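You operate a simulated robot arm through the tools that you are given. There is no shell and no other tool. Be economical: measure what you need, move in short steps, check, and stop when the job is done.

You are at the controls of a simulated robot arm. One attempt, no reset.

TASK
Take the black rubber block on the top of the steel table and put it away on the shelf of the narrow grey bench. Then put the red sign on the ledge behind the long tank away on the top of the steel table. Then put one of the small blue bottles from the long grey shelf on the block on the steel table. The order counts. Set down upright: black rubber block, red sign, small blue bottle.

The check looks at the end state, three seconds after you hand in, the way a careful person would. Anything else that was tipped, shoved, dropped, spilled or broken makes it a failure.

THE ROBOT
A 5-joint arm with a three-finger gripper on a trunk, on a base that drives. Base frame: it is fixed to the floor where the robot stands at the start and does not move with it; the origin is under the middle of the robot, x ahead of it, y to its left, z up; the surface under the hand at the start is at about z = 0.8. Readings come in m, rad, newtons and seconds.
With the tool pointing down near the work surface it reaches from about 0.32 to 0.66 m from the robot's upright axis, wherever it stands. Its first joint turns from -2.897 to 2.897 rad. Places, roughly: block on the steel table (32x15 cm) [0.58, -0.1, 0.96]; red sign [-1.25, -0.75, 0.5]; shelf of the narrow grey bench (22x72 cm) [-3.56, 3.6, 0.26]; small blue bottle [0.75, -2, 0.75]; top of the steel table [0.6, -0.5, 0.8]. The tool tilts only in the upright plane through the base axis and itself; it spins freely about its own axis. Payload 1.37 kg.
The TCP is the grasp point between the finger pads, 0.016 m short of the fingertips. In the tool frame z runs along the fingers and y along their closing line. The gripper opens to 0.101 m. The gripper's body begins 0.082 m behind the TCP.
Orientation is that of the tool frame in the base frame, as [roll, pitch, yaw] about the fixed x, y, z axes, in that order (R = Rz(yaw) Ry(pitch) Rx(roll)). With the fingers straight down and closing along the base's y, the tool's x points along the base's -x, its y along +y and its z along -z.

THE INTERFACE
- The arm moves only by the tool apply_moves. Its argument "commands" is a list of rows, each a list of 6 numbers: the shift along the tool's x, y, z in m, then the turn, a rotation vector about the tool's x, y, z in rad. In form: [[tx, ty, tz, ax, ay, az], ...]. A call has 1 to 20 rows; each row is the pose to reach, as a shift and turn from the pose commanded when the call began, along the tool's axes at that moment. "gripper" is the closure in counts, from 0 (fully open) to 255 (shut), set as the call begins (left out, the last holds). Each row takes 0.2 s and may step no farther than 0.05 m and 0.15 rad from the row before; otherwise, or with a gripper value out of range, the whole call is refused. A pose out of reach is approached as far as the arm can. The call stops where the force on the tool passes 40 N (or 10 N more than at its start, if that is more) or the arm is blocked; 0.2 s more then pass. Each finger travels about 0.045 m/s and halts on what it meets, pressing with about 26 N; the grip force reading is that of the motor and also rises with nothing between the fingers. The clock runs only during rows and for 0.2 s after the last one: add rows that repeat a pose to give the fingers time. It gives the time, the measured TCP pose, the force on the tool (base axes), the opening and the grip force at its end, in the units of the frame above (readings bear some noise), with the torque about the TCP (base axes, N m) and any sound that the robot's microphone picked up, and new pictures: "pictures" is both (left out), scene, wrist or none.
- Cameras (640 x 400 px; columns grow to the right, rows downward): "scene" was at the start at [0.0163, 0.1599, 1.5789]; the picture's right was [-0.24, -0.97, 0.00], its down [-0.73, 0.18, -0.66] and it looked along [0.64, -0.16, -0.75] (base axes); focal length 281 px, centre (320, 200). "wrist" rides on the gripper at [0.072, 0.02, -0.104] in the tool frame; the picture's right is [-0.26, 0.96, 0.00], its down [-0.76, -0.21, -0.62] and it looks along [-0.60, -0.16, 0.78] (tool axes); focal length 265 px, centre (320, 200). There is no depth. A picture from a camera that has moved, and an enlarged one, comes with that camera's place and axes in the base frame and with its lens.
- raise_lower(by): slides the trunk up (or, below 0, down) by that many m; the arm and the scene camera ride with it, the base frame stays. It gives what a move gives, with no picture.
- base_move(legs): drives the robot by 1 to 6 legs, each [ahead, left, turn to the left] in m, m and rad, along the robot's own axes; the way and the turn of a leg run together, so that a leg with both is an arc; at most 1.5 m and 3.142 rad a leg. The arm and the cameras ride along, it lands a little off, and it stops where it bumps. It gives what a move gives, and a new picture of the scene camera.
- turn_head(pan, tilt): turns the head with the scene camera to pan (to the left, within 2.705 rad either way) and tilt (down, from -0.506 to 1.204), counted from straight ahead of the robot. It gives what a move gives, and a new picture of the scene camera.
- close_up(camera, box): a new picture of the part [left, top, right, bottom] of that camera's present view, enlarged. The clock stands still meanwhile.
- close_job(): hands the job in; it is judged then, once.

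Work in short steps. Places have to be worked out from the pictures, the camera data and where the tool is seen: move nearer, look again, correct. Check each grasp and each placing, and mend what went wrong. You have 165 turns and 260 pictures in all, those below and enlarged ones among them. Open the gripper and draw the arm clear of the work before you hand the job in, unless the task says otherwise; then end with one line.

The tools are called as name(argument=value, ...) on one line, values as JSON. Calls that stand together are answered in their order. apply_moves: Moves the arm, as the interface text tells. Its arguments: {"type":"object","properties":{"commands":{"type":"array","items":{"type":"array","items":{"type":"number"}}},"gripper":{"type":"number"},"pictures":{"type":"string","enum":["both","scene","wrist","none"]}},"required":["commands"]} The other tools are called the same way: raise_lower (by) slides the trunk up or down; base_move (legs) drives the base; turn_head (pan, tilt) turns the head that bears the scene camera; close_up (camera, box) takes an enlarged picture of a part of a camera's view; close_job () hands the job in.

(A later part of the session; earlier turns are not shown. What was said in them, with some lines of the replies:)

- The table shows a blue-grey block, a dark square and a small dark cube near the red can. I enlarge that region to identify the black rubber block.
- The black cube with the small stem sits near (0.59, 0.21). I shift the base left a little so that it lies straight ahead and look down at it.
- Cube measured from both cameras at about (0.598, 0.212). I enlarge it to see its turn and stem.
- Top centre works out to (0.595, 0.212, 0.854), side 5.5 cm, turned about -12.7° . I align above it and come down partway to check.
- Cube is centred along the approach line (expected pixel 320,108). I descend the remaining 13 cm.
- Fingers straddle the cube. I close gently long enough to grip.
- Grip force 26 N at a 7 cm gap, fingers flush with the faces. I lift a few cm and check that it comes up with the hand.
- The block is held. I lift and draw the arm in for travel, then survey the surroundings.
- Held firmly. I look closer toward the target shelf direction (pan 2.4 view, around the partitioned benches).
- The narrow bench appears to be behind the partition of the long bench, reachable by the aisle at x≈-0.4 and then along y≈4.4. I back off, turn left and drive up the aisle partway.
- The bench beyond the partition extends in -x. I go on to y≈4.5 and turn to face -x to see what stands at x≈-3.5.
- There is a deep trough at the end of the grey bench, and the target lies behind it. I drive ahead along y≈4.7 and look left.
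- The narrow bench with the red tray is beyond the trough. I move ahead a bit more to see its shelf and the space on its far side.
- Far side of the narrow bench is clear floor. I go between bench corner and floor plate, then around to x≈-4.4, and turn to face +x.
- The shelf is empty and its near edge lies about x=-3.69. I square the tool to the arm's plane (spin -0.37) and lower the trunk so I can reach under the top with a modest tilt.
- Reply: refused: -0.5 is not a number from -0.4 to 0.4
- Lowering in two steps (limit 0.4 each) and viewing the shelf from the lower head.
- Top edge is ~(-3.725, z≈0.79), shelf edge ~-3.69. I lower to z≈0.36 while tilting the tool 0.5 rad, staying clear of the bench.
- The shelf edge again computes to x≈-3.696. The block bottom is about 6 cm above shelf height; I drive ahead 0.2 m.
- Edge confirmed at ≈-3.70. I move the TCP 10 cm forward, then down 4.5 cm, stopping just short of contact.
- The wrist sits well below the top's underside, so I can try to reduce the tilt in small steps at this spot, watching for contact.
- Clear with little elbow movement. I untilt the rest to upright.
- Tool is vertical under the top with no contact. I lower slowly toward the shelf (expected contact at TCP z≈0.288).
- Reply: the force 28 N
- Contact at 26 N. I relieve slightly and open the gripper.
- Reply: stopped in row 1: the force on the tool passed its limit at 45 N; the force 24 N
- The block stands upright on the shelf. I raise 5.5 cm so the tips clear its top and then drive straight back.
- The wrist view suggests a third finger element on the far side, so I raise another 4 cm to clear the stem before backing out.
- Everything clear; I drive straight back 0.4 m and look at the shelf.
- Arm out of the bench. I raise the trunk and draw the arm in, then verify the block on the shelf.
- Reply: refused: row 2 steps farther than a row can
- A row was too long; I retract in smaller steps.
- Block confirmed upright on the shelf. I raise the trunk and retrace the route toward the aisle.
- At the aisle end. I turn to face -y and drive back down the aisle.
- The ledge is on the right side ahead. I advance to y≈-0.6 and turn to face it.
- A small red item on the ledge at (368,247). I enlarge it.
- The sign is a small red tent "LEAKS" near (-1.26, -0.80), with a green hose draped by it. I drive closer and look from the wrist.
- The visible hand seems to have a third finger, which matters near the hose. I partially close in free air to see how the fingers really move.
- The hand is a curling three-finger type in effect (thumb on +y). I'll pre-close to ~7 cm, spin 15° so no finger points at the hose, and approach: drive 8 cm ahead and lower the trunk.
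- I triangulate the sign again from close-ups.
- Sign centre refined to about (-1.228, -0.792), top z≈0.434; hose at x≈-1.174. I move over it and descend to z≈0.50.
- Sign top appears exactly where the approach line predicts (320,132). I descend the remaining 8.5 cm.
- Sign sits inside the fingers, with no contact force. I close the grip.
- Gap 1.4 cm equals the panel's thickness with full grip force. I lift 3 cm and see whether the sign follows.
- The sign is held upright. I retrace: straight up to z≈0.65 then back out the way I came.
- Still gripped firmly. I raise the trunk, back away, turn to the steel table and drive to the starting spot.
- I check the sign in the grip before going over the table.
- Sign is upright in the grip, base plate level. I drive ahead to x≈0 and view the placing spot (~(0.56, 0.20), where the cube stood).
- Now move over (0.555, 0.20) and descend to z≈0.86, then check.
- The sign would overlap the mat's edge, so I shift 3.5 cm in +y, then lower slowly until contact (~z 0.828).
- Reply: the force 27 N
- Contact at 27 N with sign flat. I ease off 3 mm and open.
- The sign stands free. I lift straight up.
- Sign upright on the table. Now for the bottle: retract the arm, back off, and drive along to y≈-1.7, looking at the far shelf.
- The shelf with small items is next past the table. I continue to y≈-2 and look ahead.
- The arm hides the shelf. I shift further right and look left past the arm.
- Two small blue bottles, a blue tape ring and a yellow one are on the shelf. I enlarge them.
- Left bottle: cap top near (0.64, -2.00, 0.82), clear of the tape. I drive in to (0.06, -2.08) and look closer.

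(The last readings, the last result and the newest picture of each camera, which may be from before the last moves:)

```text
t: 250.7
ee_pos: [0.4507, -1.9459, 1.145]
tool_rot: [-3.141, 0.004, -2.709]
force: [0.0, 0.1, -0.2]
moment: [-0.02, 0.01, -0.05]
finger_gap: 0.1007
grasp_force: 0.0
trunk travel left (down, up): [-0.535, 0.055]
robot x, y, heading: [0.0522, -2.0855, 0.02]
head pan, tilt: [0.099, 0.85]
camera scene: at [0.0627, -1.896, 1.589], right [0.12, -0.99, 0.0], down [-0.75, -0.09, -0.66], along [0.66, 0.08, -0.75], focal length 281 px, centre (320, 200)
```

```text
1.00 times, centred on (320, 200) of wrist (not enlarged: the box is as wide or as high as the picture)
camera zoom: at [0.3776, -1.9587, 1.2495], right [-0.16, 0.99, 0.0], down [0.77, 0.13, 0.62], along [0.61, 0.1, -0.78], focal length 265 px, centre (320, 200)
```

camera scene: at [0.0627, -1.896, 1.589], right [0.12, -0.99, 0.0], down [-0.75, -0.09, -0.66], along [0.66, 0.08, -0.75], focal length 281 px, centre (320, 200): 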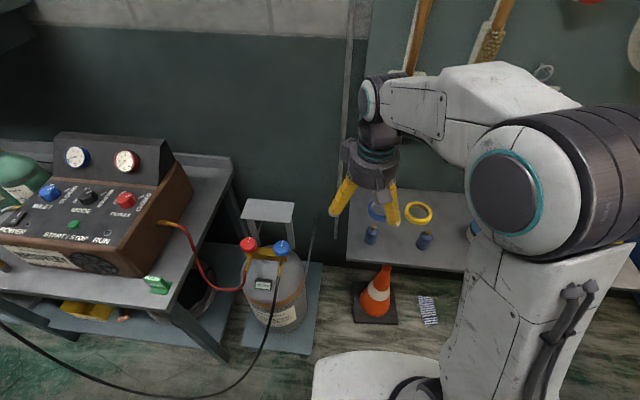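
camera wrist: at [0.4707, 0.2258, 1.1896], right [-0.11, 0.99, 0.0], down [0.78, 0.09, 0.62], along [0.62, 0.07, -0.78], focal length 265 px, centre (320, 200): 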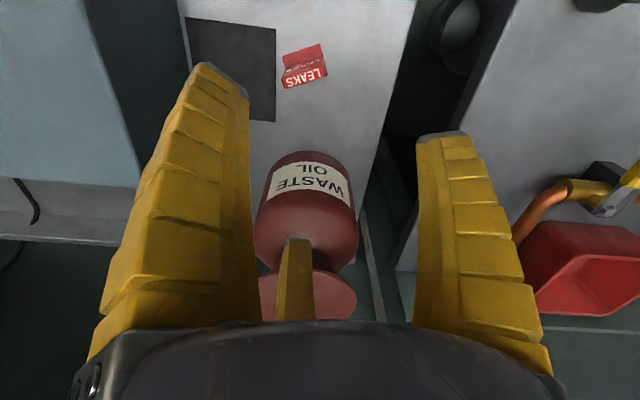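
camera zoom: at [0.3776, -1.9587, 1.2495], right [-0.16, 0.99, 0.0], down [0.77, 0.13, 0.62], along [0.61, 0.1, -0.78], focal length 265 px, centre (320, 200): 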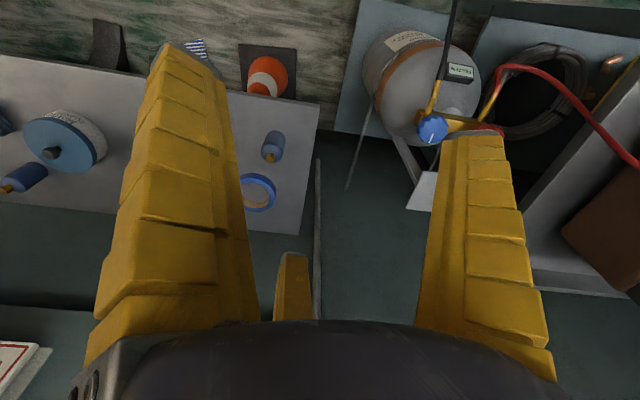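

I enlarge both views of the left bottle to triangulate it.

close_up(camera="scene", box=[330, 180, 450, 270])

close_up(camera="wrist", box=[230, 100, 330, 230])

```text
4.44 times, centred on (390, 225) of scene
camera zoom: at [0.0627, -1.896, 1.589], right [0.12, -0.99, 0.0], down [-0.75, -0.09, -0.66], along [0.66, 0.08, -0.75], focal length 1250 px, centre (9, 89)
```

zoom: 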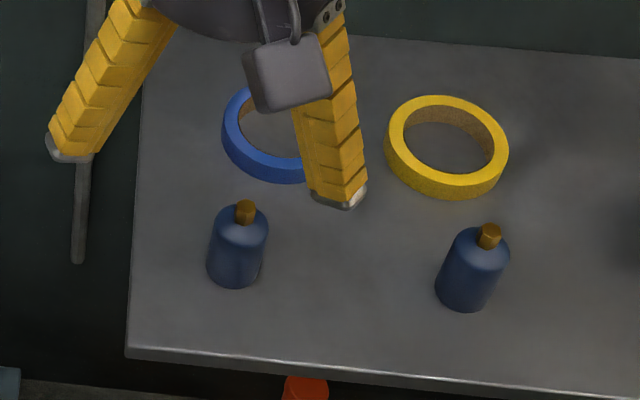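

```text
3.08 times, centred on (280, 165) of wrist
camera zoom: at [0.3776, -1.9587, 1.2495], right [-0.16, 0.99, 0.0], down [0.77, 0.13, 0.62], along [0.61, 0.1, -0.78], focal length 817 px, centre (443, 308)
```

zoom: 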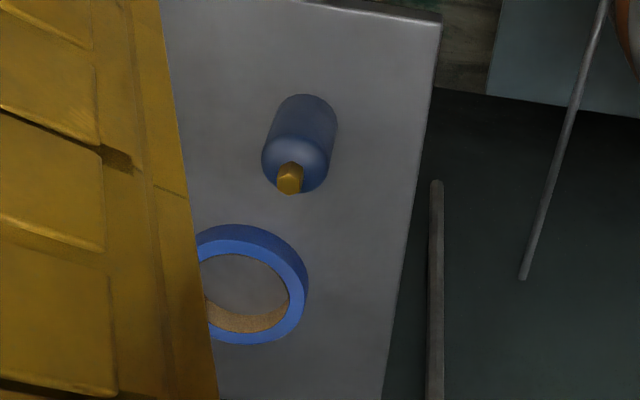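

Shelf z≈0.756; bottle axis ≈(0.632, -2.007), radius 2.3 cm, top 0.827. I pre-close to ~7.5 cm, move above it and descend to z≈0.90.

apply_moves(commands=[[-0.035, -0.033, 0, 0, 0, 0], [-0.07, -0.066, 0, 0, 0, 0], [-0.105, -0.099, 0, 0, 0, 0], [-0.139, -0.1315, 0, 0, 0, 0], [-0.139, -0.1315, 0.045, 0, 0, 0], [-0.139, -0.1315, 0.09, 0, 0, 0], [-0.139, -0.1315, 0.135, 0, 0, 0], [-0.139, -0.1315, 0.18, 0, 0, 0], [-0.139, -0.1315, 0.225, 0, 0, 0], [-0.139, -0.1315, 0.24, 0, 0, 0], [-0.139, -0.1315, 0.24, 0, 0, 0]], gripper=70)

close_up(camera="wrist", box=[220, 60, 420, 220])

close_up(camera="scene", box=[320, 160, 460, 270])

```text
t: 253.1
ee_pos: [0.6335, -2.0101, 0.9057]
tool_rot: [-3.14, 0.004, -2.71]
force: [-0.7, -1.2, 0.9]
moment: [0.01, 0.01, 0.01]
finger_gap: 0.0759
grasp_force: 1.7
trunk travel left (down, up): [-0.535, 0.055]
robot x, y, heading: [0.0485, -2.082, 0.021]
head pan, tilt: [0.099, 0.85]
camera scene: at [0.0627, -1.8961, 1.5889], right [0.12, -0.99, 0.0], down [-0.75, -0.09, -0.66], along [0.66, 0.08, -0.75], focal length 281 px, centre (320, 200)
camera wrist: at [0.5609, -2.0217, 1.0112], right [-0.16, 0.99, 0.0], down [0.77, 0.13, 0.62], along [0.62, 0.1, -0.78], focal length 265 px, centre (320, 200)
```

scene: 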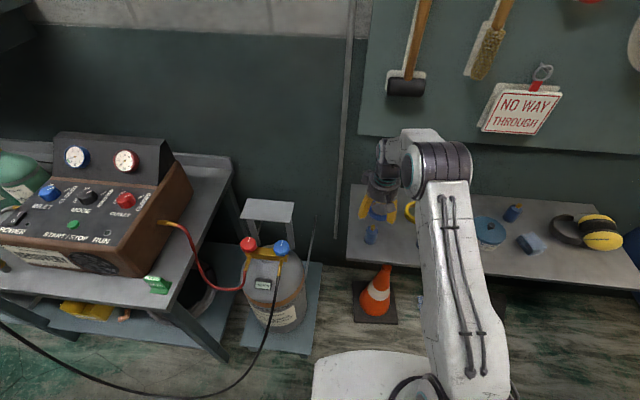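
wrist: 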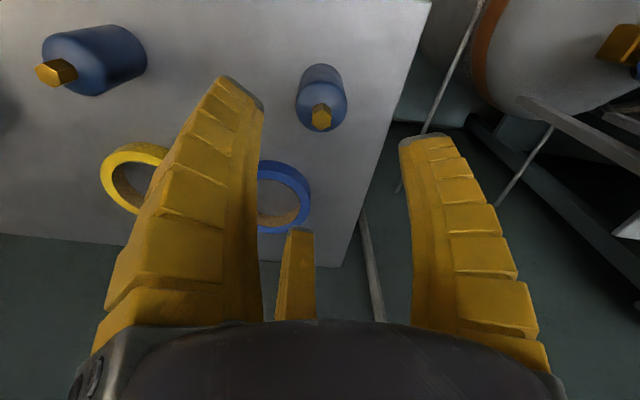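

```text
2.50 times, centred on (320, 140) of wrist
camera zoom: at [0.5609, -2.0217, 1.0112], right [-0.16, 0.99, 0.0], down [0.77, 0.13, 0.62], along [0.62, 0.1, -0.78], focal length 664 px, centre (320, 350)
```

zoom: 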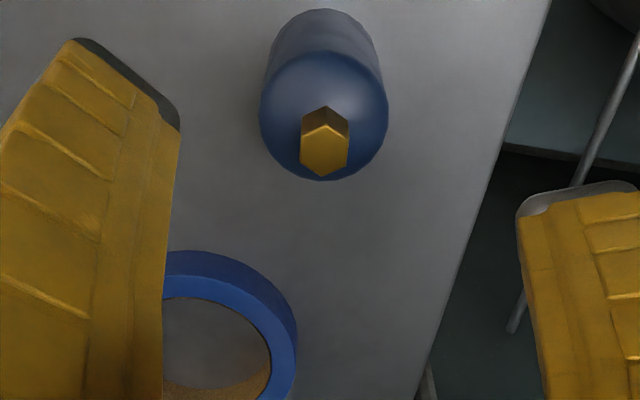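

```text
3.64 times, centred on (390, 215) of scene
camera zoom: at [0.0627, -1.8961, 1.5889], right [0.12, -0.99, 0.0], down [-0.75, -0.09, -0.66], along [0.66, 0.08, -0.75], focal length 1023 px, centre (66, 146)
```

zoom: 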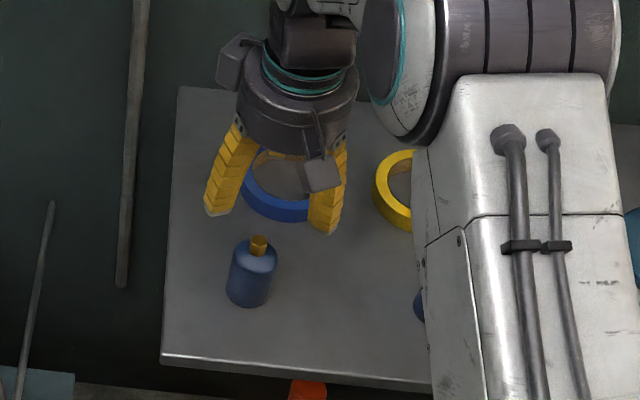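

Cap appears within 4 mm of the approach line. I descend to z≈0.78 with a 3 mm correction.

apply_moves(commands=[[0.0027, 0.0013, 0.03, 0, 0, 0], [0.0027, 0.0013, 0.07, 0, 0, 0], [0.0027, 0.0013, 0.1, 0, 0, 0], [0.0027, 0.0013, 0.124, 0, 0, 0], [0.0027, 0.0013, 0.124, 0, 0, 0]])

```text
t: 254.3
ee_pos: [0.6307, -2.0063, 0.7821]
tool_rot: [-3.14, 0.002, -2.707]
force: [0.5, 0.7, 0.3]
moment: [0.01, 0.0, -0.03]
finger_gap: 0.0759
grasp_force: 1.8
trunk travel left (down, up): [-0.535, 0.055]
robot x, y, heading: [0.0485, -2.0847, 0.019]
head pan, tilt: [0.099, 0.85]
camera scene: at [0.0627, -1.8961, 1.5889], right [0.12, -0.99, 0.0], down [-0.75, -0.09, -0.66], along [0.66, 0.08, -0.75], focal length 281 px, centre (320, 200)
camera wrist: at [0.5572, -2.0185, 0.8862], right [-0.16, 0.99, 0.0], down [0.77, 0.13, 0.62], along [0.62, 0.1, -0.78], focal length 265 px, centre (320, 200)
```

scene: 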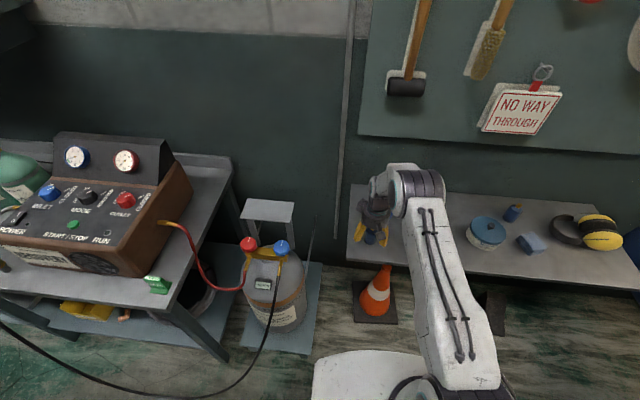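
wrist: 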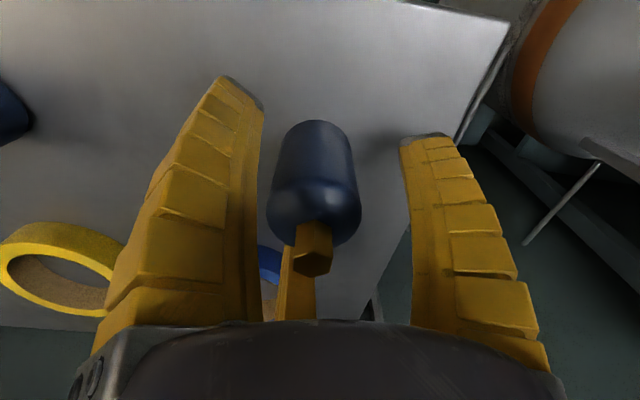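

Bottle is centred between the fingers. I close.

apply_moves(commands=[[0, 0, 0, 0, 0, 0], [0, 0, 0, 0, 0, 0], [0, 0, 0, 0, 0, 0], [0, 0, 0, 0, 0, 0], [0, 0, 0, 0, 0, 0]], gripper=255, pictures="wrist")

```text
t: 255.5
ee_pos: [0.6322, -2.0062, 0.7825]
tool_rot: [-3.141, 0.007, -2.708]
force: [-0.3, -0.5, 8.0]
moment: [0.09, 0.12, 0.02]
finger_gap: 0.0357
grasp_force: 25.7
trunk travel left (down, up): [-0.535, 0.055]
robot x, y, heading: [0.0504, -2.0801, 0.018]
head pan, tilt: [0.099, 0.85]
camera wrist: at [0.5571, -2.0187, 0.8874], right [-0.16, 0.99, 0.0], down [0.77, 0.13, 0.63], along [0.62, 0.1, -0.78], focal length 265 px, centre (320, 200)
```

wrist: 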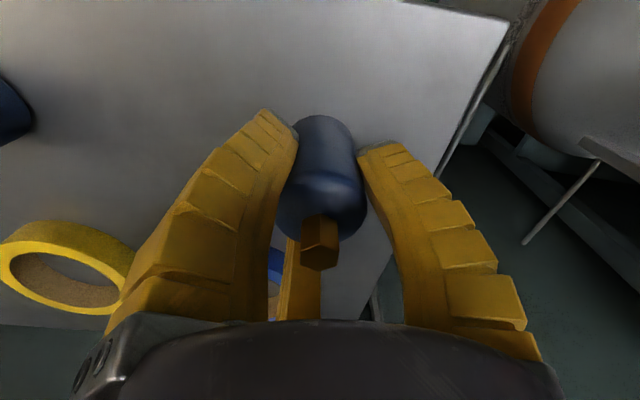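

Gripped. I lift and check.

apply_moves(commands=[[0, 0, -0.02, 0, 0, 0], [0, 0, -0.05, 0, 0, 0], [0, 0, -0.09, 0, 0, 0], [0, 0, -0.13, 0, 0, 0], [0, 0, -0.17, 0, 0, 0], [0, 0, -0.21, 0, 0, 0], [0, 0, -0.25, 0, 0, 0], [0, 0, -0.29, 0, 0, 0], [0, 0, -0.33, 0, 0, 0]])

close_up(camera="scene", box=[320, 120, 460, 270])

```text
t: 257.5
ee_pos: [0.629, -2.0094, 1.1121]
tool_rot: [-3.14, 0.005, -2.709]
force: [0.1, 0.4, -0.9]
moment: [0.02, 0.0, 0.01]
finger_gap: 0.0339
grasp_force: 25.7
trunk travel left (down, up): [-0.535, 0.055]
robot x, y, heading: [0.0475, -2.0797, 0.022]
head pan, tilt: [0.099, 0.85]
camera scene: at [0.0624, -1.8961, 1.5889], right [0.12, -0.99, 0.0], down [-0.75, -0.09, -0.66], along [0.66, 0.08, -0.75], focal length 281 px, centre (320, 200)
camera wrist: at [0.5551, -2.0204, 1.2176], right [-0.16, 0.99, 0.0], down [0.77, 0.13, 0.62], along [0.61, 0.1, -0.78], focal length 265 px, centre (320, 200)
```

scene: 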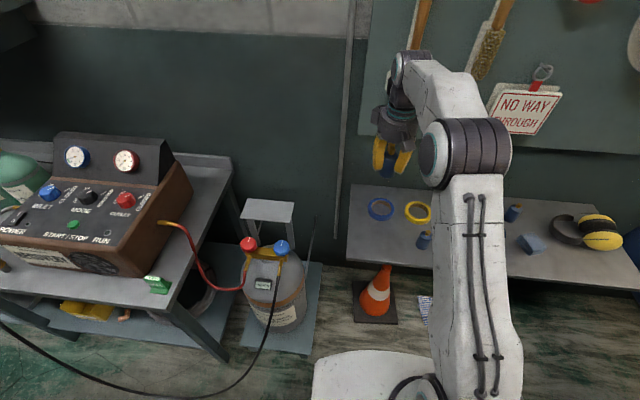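
wrist: 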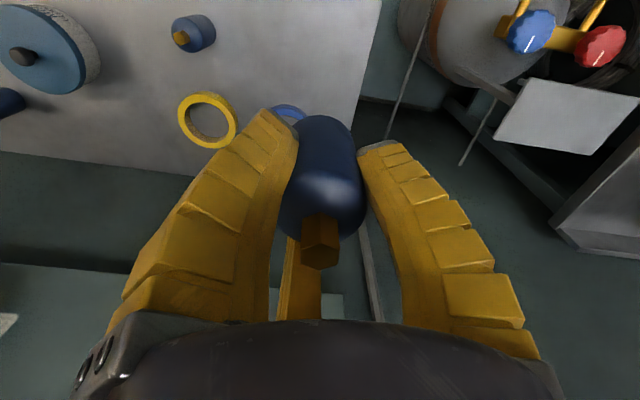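

```text
2.67 times, centred on (390, 195) of scene
camera zoom: at [0.0624, -1.8961, 1.5889], right [0.12, -0.99, 0.0], down [-0.75, -0.09, -0.66], along [0.66, 0.08, -0.75], focal length 750 px, centre (133, 213)
```

zoom: 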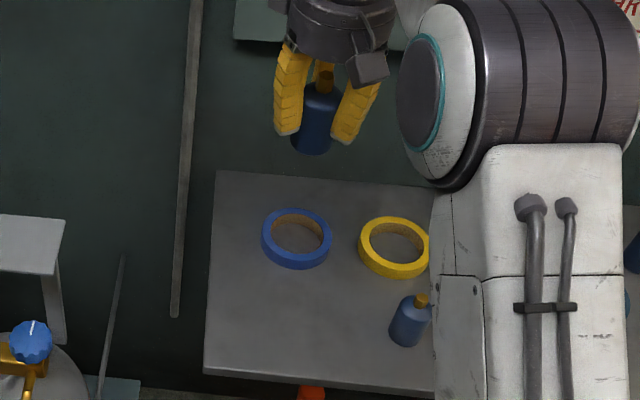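

Bottle held upright; neighbours undisturbed. I retract and drive back toward the block on the steel table.

apply_moves(commands=[[0, 0, -0.035, 0, 0, 0], [0.041, 0.019, -0.035, 0, 0, 0], [0.082, 0.038, -0.035, 0, 0, 0], [0.123, 0.057, -0.035, 0, 0, 0], [0.163, 0.075, -0.035, 0, 0, 0]], pictures="none")

base_move(legs=[[-0.4, 0, 0], [0, 1.5, 0], [0, 0.4, 0]])

turn_head(pan=0.2, tilt=0.7)

```text
t: 258.7
ee_pos: [0.4491, -2.0093, 1.1462]
tool_rot: [-3.141, 0.005, -2.707]
force: [-0.3, 0.0, -0.9]
moment: [-0.02, -0.03, -0.04]
finger_gap: 0.0338
grasp_force: 26.1
trunk travel left (down, up): [-0.535, 0.055]
robot x, y, heading: [0.0504, -2.0856, 0.02]
head pan, tilt: [0.099, 0.85]
```

```text
t: 270.3
ee_pos: [-0.018, -0.1079, 1.1451]
tool_rot: [-3.14, 0.004, -2.697]
force: [-0.2, 0.1, -1.9]
moment: [0.01, -0.05, 0.0]
finger_gap: 0.0339
grasp_force: 26.2
trunk travel left (down, up): [-0.535, 0.055]
robot x, y, heading: [-0.4155, -0.1839, 0.034]
head pan, tilt: [0.099, 0.85]
camera scene: at [-0.4061, 0.0003, 1.5888], right [0.13, -0.99, 0.0], down [-0.74, -0.1, -0.66], along [0.65, 0.09, -0.75], focal length 281 px, centre (320, 200)
```

scene: 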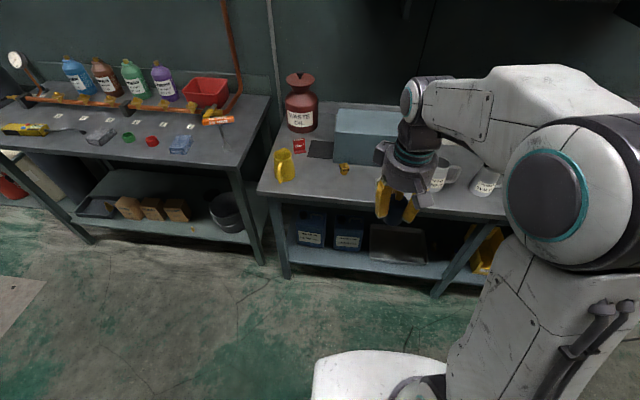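

```text
t: 271.0
ee_pos: [-0.0169, -0.1088, 1.1445]
tool_rot: [3.141, 0.004, -2.697]
force: [-0.1, 0.6, -1.5]
moment: [-0.01, 0.01, -0.03]
finger_gap: 0.0337
grasp_force: 26.4
trunk travel left (down, up): [-0.535, 0.055]
robot x, y, heading: [-0.421, -0.1865, 0.031]
head pan, tilt: [0.201, 0.7]
camera scene: at [-0.4009, 0.0089, 1.6011], right [0.23, -0.97, 0.0], down [-0.63, -0.15, -0.76], along [0.74, 0.18, -0.64], focal length 281 px, centre (320, 200)
```

scene: 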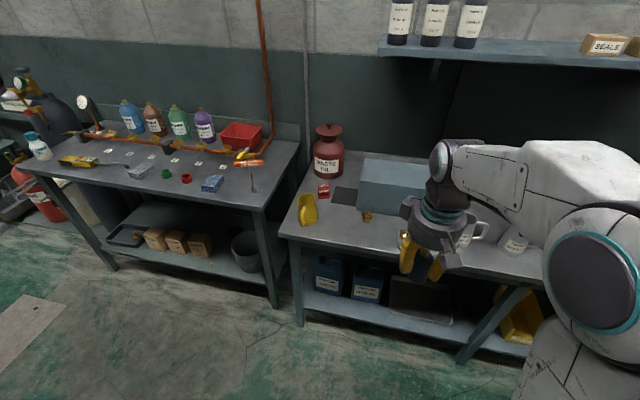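

I drive ahead to x≈0 and view the block from above.

base_move(legs=[[0.42, 0.02, -0.03]])

turn_head(pan=-0.1, tilt=0.85)

close_up(camera="wrist", box=[0, 0, 640, 400])

```text
t: 273.6
ee_pos: [0.4028, -0.0954, 1.1452]
tool_rot: [3.141, 0.003, -2.73]
force: [1.3, 0.3, -1.1]
moment: [-0.04, 0.02, 0.01]
finger_gap: 0.0335
grasp_force: 26.3
trunk travel left (down, up): [-0.535, 0.055]
robot x, y, heading: [0.0021, -0.1591, 0.003]
head pan, tilt: [0.201, 0.7]
camera scene: at [0.0239, 0.0352, 1.6012], right [0.2, -0.98, 0.0], down [-0.63, -0.13, -0.76], along [0.75, 0.15, -0.64], focal length 281 px, centre (320, 200)
```

scene: 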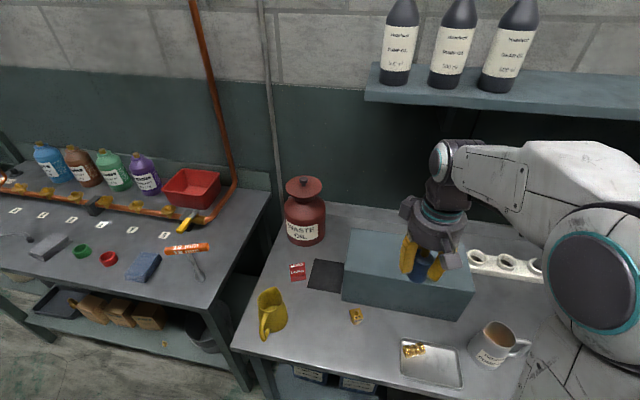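

```text
t: 274.4
ee_pos: [0.4031, -0.0947, 1.1455]
tool_rot: [-3.141, 0.003, -2.73]
force: [-0.2, -0.4, 0.1]
moment: [0.02, 0.01, 0.0]
finger_gap: 0.0338
grasp_force: 26.5
trunk travel left (down, up): [-0.535, 0.055]
robot x, y, heading: [0.003, -0.1591, 0.002]
head pan, tilt: [-0.099, 0.85]
camera scene: at [0.0178, 0.0105, 1.589], right [-0.1, -1.0, 0.0], down [-0.75, 0.07, -0.66], along [0.66, -0.06, -0.75], focal length 281 px, centre (320, 200)
```

scene: 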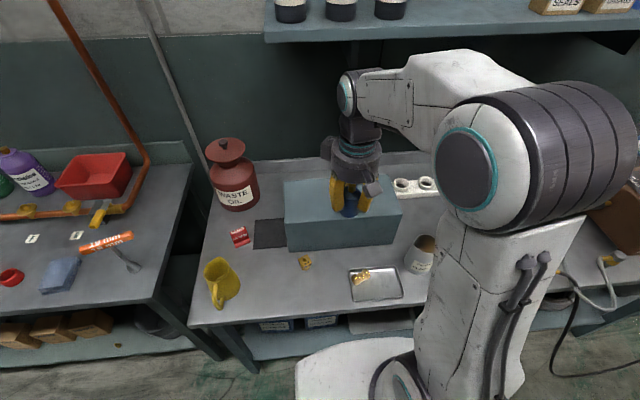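

```text
1.00 times, centred on (320, 200) of wrist (not enlarged: the box is as wide or as high as the picture)
camera zoom: at [0.3283, -0.105, 1.2503], right [-0.14, 0.99, 0.0], down [0.77, 0.11, 0.62], along [0.62, 0.09, -0.78], focal length 265 px, centre (320, 200)
```

zoom: 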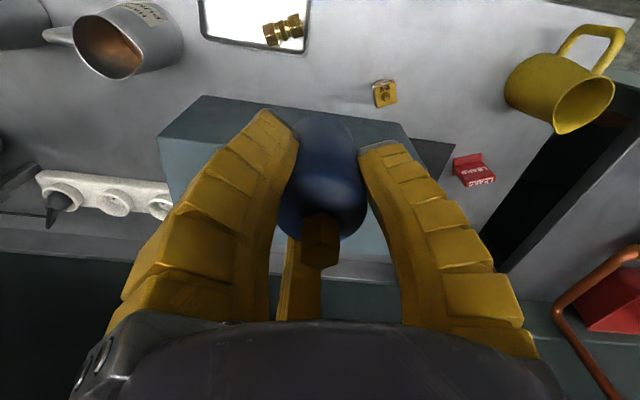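

Block top spans x 0.50–0.65, y -0.27–0.06 at z≈0.96. I move over its centre and descend to z≈1.01.

apply_moves(commands=[[-0.039, -0.018, 0, 0, 0, 0], [-0.078, -0.037, 0, 0, 0, 0], [-0.117, -0.055, 0, 0, 0, 0], [-0.1556, -0.0734, 0, 0, 0, 0], [-0.1556, -0.0734, 0.045, 0, 0, 0], [-0.1556, -0.0734, 0.09, 0, 0, 0], [-0.1556, -0.0734, 0.13, 0, 0, 0], [-0.1556, -0.0734, 0.13, 0, 0, 0]])

close_up(camera="scene", box=[270, 120, 420, 260])

```text
t: 276.2
ee_pos: [0.5758, -0.1014, 1.0157]
tool_rot: [-3.14, 0.003, -2.731]
force: [-0.2, -0.1, -0.2]
moment: [0.02, -0.01, -0.01]
finger_gap: 0.034
grasp_force: 26.4
trunk travel left (down, up): [-0.535, 0.055]
robot x, y, heading: [0.002, -0.1612, -0.002]
head pan, tilt: [-0.099, 0.85]
camera scene: at [0.0176, 0.0105, 1.5889], right [-0.1, -1.0, 0.0], down [-0.75, 0.07, -0.66], along [0.66, -0.07, -0.75], focal length 281 px, centre (320, 200)
camera wrist: at [0.5026, -0.1118, 1.121], right [-0.14, 0.99, 0.0], down [0.77, 0.11, 0.62], along [0.62, 0.09, -0.78], focal length 265 px, centre (320, 200)
```

scene: 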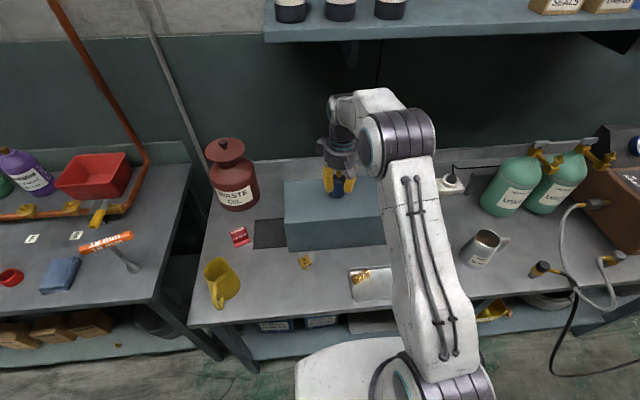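
wrist: 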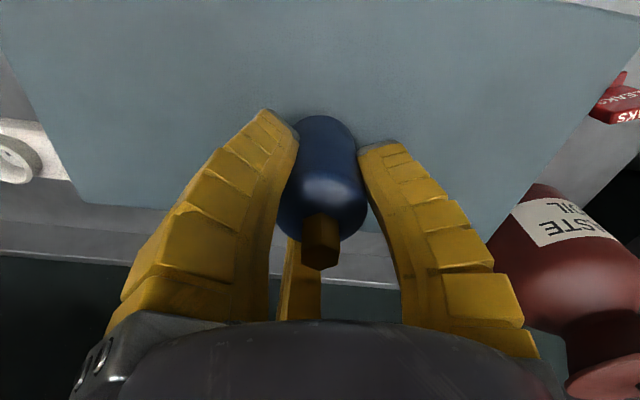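

```text
2.86 times, centred on (345, 190) of scene
camera zoom: at [0.0176, 0.0105, 1.5889], right [-0.1, -1.0, 0.0], down [-0.75, 0.07, -0.66], along [0.66, -0.07, -0.75], focal length 804 px, centre (249, 229)
```

zoom: 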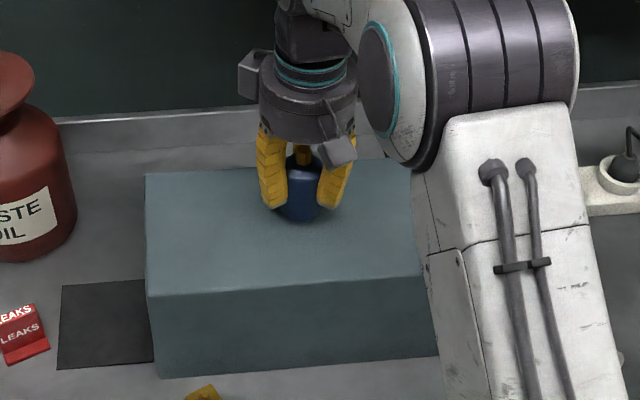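

Bottle is above the block's middle. I lower in small steps until contact (~z 0.987).

apply_moves(commands=[[0, 0, 0.01, 0, 0, 0], [0, 0, 0.018, 0, 0, 0], [0, 0, 0.023, 0, 0, 0], [0, 0, 0.027, 0, 0, 0], [0, 0, 0.029, 0, 0, 0]])

```text
t: 277.4
ee_pos: [0.5761, -0.0999, 0.9887]
tool_rot: [-3.138, 0.012, -2.729]
force: [7.6, -3.5, 23.6]
moment: [-0.09, -0.18, 0.01]
finger_gap: 0.0409
grasp_force: 25.8
trunk travel left (down, up): [-0.535, 0.055]
robot x, y, heading: [0.0017, -0.16, -0.0]
head pan, tilt: [-0.099, 0.85]
camera scene: at [0.0165, 0.0096, 1.5891], right [-0.1, -1.0, 0.0], down [-0.75, 0.07, -0.66], along [0.66, -0.07, -0.75], focal length 281 px, centre (320, 200)
camera wrist: at [0.5006, -0.111, 1.0936], right [-0.14, 0.99, 0.0], down [0.77, 0.11, 0.63], along [0.62, 0.09, -0.78], focal length 265 px, centre (320, 200)
```

scene: 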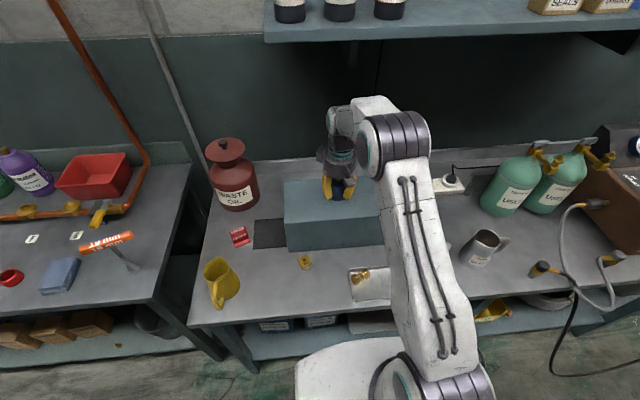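
wrist: 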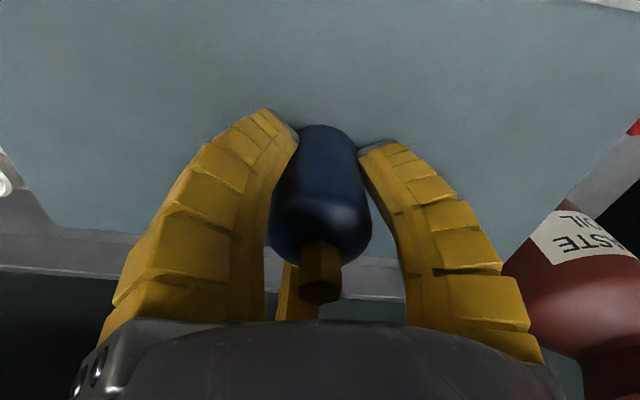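

In contact. I ease 3 mm up and then open.

apply_moves(commands=[[0, 0, -0.002, 0, 0, 0], [0, 0, -0.003, 0, 0, 0], [0, 0, -0.003, 0, 0, 0]], pictures="none")

apply_moves(commands=[[0, 0, 0, 0, 0, 0], [0, 0, 0, 0, 0, 0], [0, 0, 0, 0, 0, 0], [0, 0, 0, 0, 0, 0], [0, 0, 0, 0, 0, 0], [0, 0, 0, 0, 0, 0]], gripper=60)

```text
t: 278.2
ee_pos: [0.5729, -0.0997, 0.99]
tool_rot: [3.141, 0.003, -2.73]
force: [5.2, -2.4, 13.5]
moment: [0.05, -0.13, -0.02]
finger_gap: 0.0376
grasp_force: 26.5
trunk travel left (down, up): [-0.535, 0.055]
robot x, y, heading: [0.0, -0.1607, 0.002]
head pan, tilt: [-0.099, 0.85]
```

```text
t: 279.6
ee_pos: [0.5751, -0.0998, 0.9916]
tool_rot: [-3.141, 0.003, -2.73]
force: [0.2, -0.7, -0.4]
moment: [-0.01, 0.01, 0.03]
finger_gap: 0.0798
grasp_force: 1.5
trunk travel left (down, up): [-0.535, 0.055]
robot x, y, heading: [0.0007, -0.1579, 0.002]
head pan, tilt: [-0.099, 0.85]
camera scene: at [0.0177, 0.0105, 1.5889], right [-0.1, -1.0, 0.0], down [-0.75, 0.07, -0.66], along [0.66, -0.07, -0.75], focal length 281 px, centre (320, 200)
camera wrist: at [0.5005, -0.11, 1.0951], right [-0.14, 0.99, 0.0], down [0.77, 0.11, 0.62], along [0.62, 0.09, -0.78], focal length 265 px, centre (320, 200)
```

scene: 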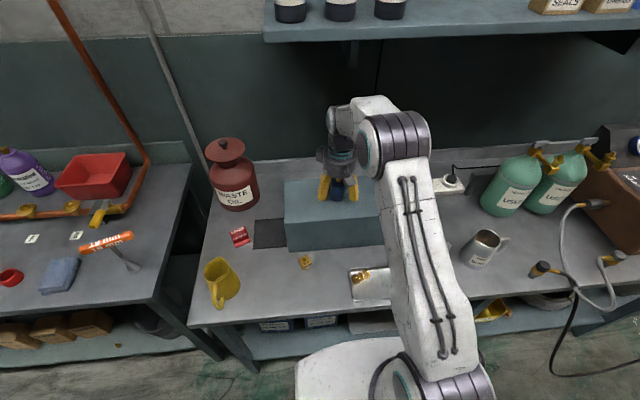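
wrist: 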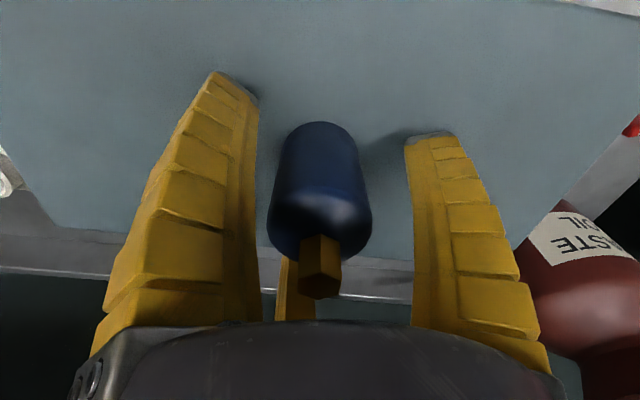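

The bottle stands on the block. I lift straight up and then draw the arm back.

apply_moves(commands=[[0, 0, -0.02, 0, 0, 0], [0, 0, -0.05, 0, 0, 0], [0, 0, -0.09, 0, 0, 0], [0, 0, -0.13, 0, 0, 0], [0, 0, -0.17, 0, 0, 0], [0.039, 0.018, -0.17, 0, 0, 0], [0.078, 0.036, -0.17, 0, 0, 0], [0.117, 0.054, -0.17, 0, 0, 0], [0.15, 0.07, -0.17, 0, 0, 0]])

base_move(legs=[[-0.3, 0, 0]])

close_up(camera="scene", box=[200, 80, 480, 260])

```text
t: 281.6
ee_pos: [0.4087, -0.0943, 1.158]
tool_rot: [-3.14, 0.006, -2.73]
force: [-0.8, -0.4, -0.5]
moment: [0.01, 0.0, -0.03]
finger_gap: 0.0795
grasp_force: 1.4
trunk travel left (down, up): [-0.535, 0.055]
robot x, y, heading: [0.0017, -0.1581, 0.0]
head pan, tilt: [-0.099, 0.85]
camera scene: at [0.0166, 0.0104, 1.5889], right [-0.1, -1.0, 0.0], down [-0.75, 0.07, -0.66], along [0.66, -0.07, -0.75], focal length 281 px, centre (320, 200)
camera wrist: at [0.3346, -0.1046, 1.2636], right [-0.14, 0.99, 0.0], down [0.77, 0.11, 0.62], along [0.62, 0.09, -0.78], focal length 265 px, centre (320, 200)
```

scene: 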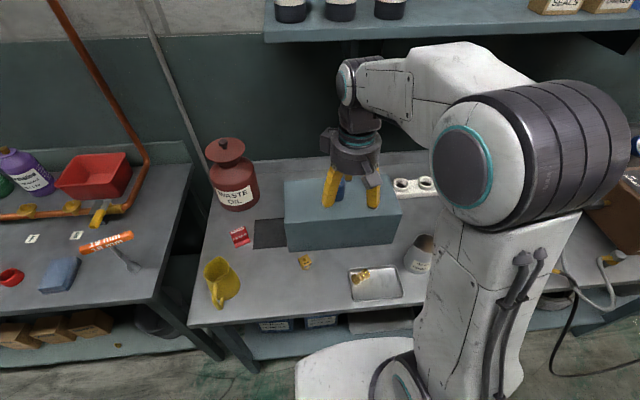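
wrist: 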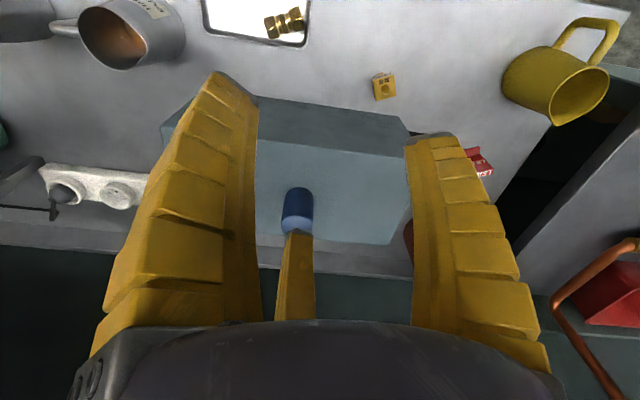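

```text
t: 283.7
ee_pos: [0.106, -0.0966, 1.1584]
tool_rot: [-3.139, 0.002, -2.739]
force: [0.3, 0.0, -0.4]
moment: [-0.02, -0.04, -0.04]
finger_gap: 0.0797
grasp_force: 1.9
trunk travel left (down, up): [-0.535, 0.055]
robot x, y, heading: [-0.3022, -0.1578, -0.011]
head pan, tilt: [-0.099, 0.85]
camera scene: at [-0.2859, 0.0116, 1.589], right [-0.11, -0.99, 0.0], down [-0.75, 0.08, -0.66], along [0.66, -0.07, -0.75], focal length 281 px, centre (320, 200)
```

scene: 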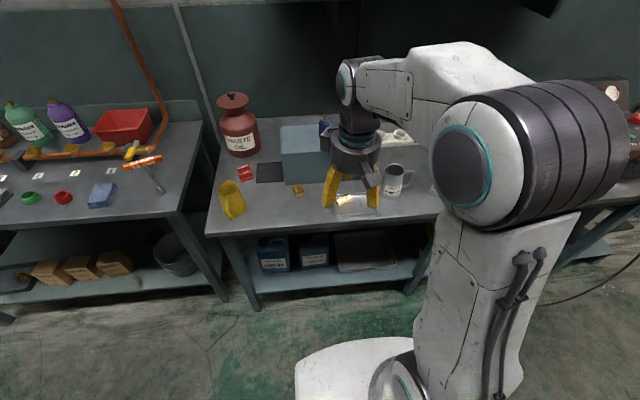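

```text
2.22 times, centred on (340, 170) of scene
camera zoom: at [-0.2859, 0.0116, 1.589], right [-0.11, -0.99, 0.0], down [-0.75, 0.08, -0.66], along [0.66, -0.07, -0.75], focal length 625 px, centre (276, 267)
```

zoom: 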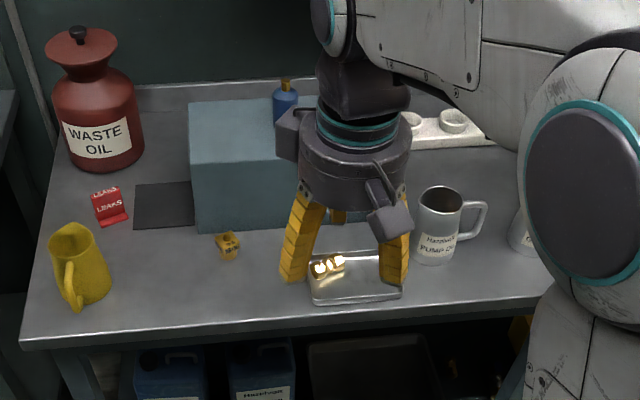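

Bottle and sign stand upright, and the block was confirmed on its shelf earlier. I open the gripper fully before handing in.

apply_moves(commands=[[0, 0, 0, 0, 0, 0], [0, 0, 0, 0, 0, 0], [0, 0, 0, 0, 0, 0]], gripper=0, pictures="none")

close_job()

```text
t: 284.5
ee_pos: [0.1059, -0.0975, 1.159]
tool_rot: [-3.141, 0.004, -2.739]
force: [-1.0, -1.1, 0.4]
moment: [0.01, -0.03, 0.02]
finger_gap: 0.1003
grasp_force: 0.1
trunk travel left (down, up): [-0.535, 0.055]
robot x, y, heading: [-0.3018, -0.1595, -0.01]
head pan, tilt: [-0.099, 0.85]
```

```text
The job is handed in.
```

I handed the job in with the black rubber block on the narrow grey bench's shelf, the red sign on the steel table and one small blue bottle on the block there, all seen standing upright after release and put away in that order.
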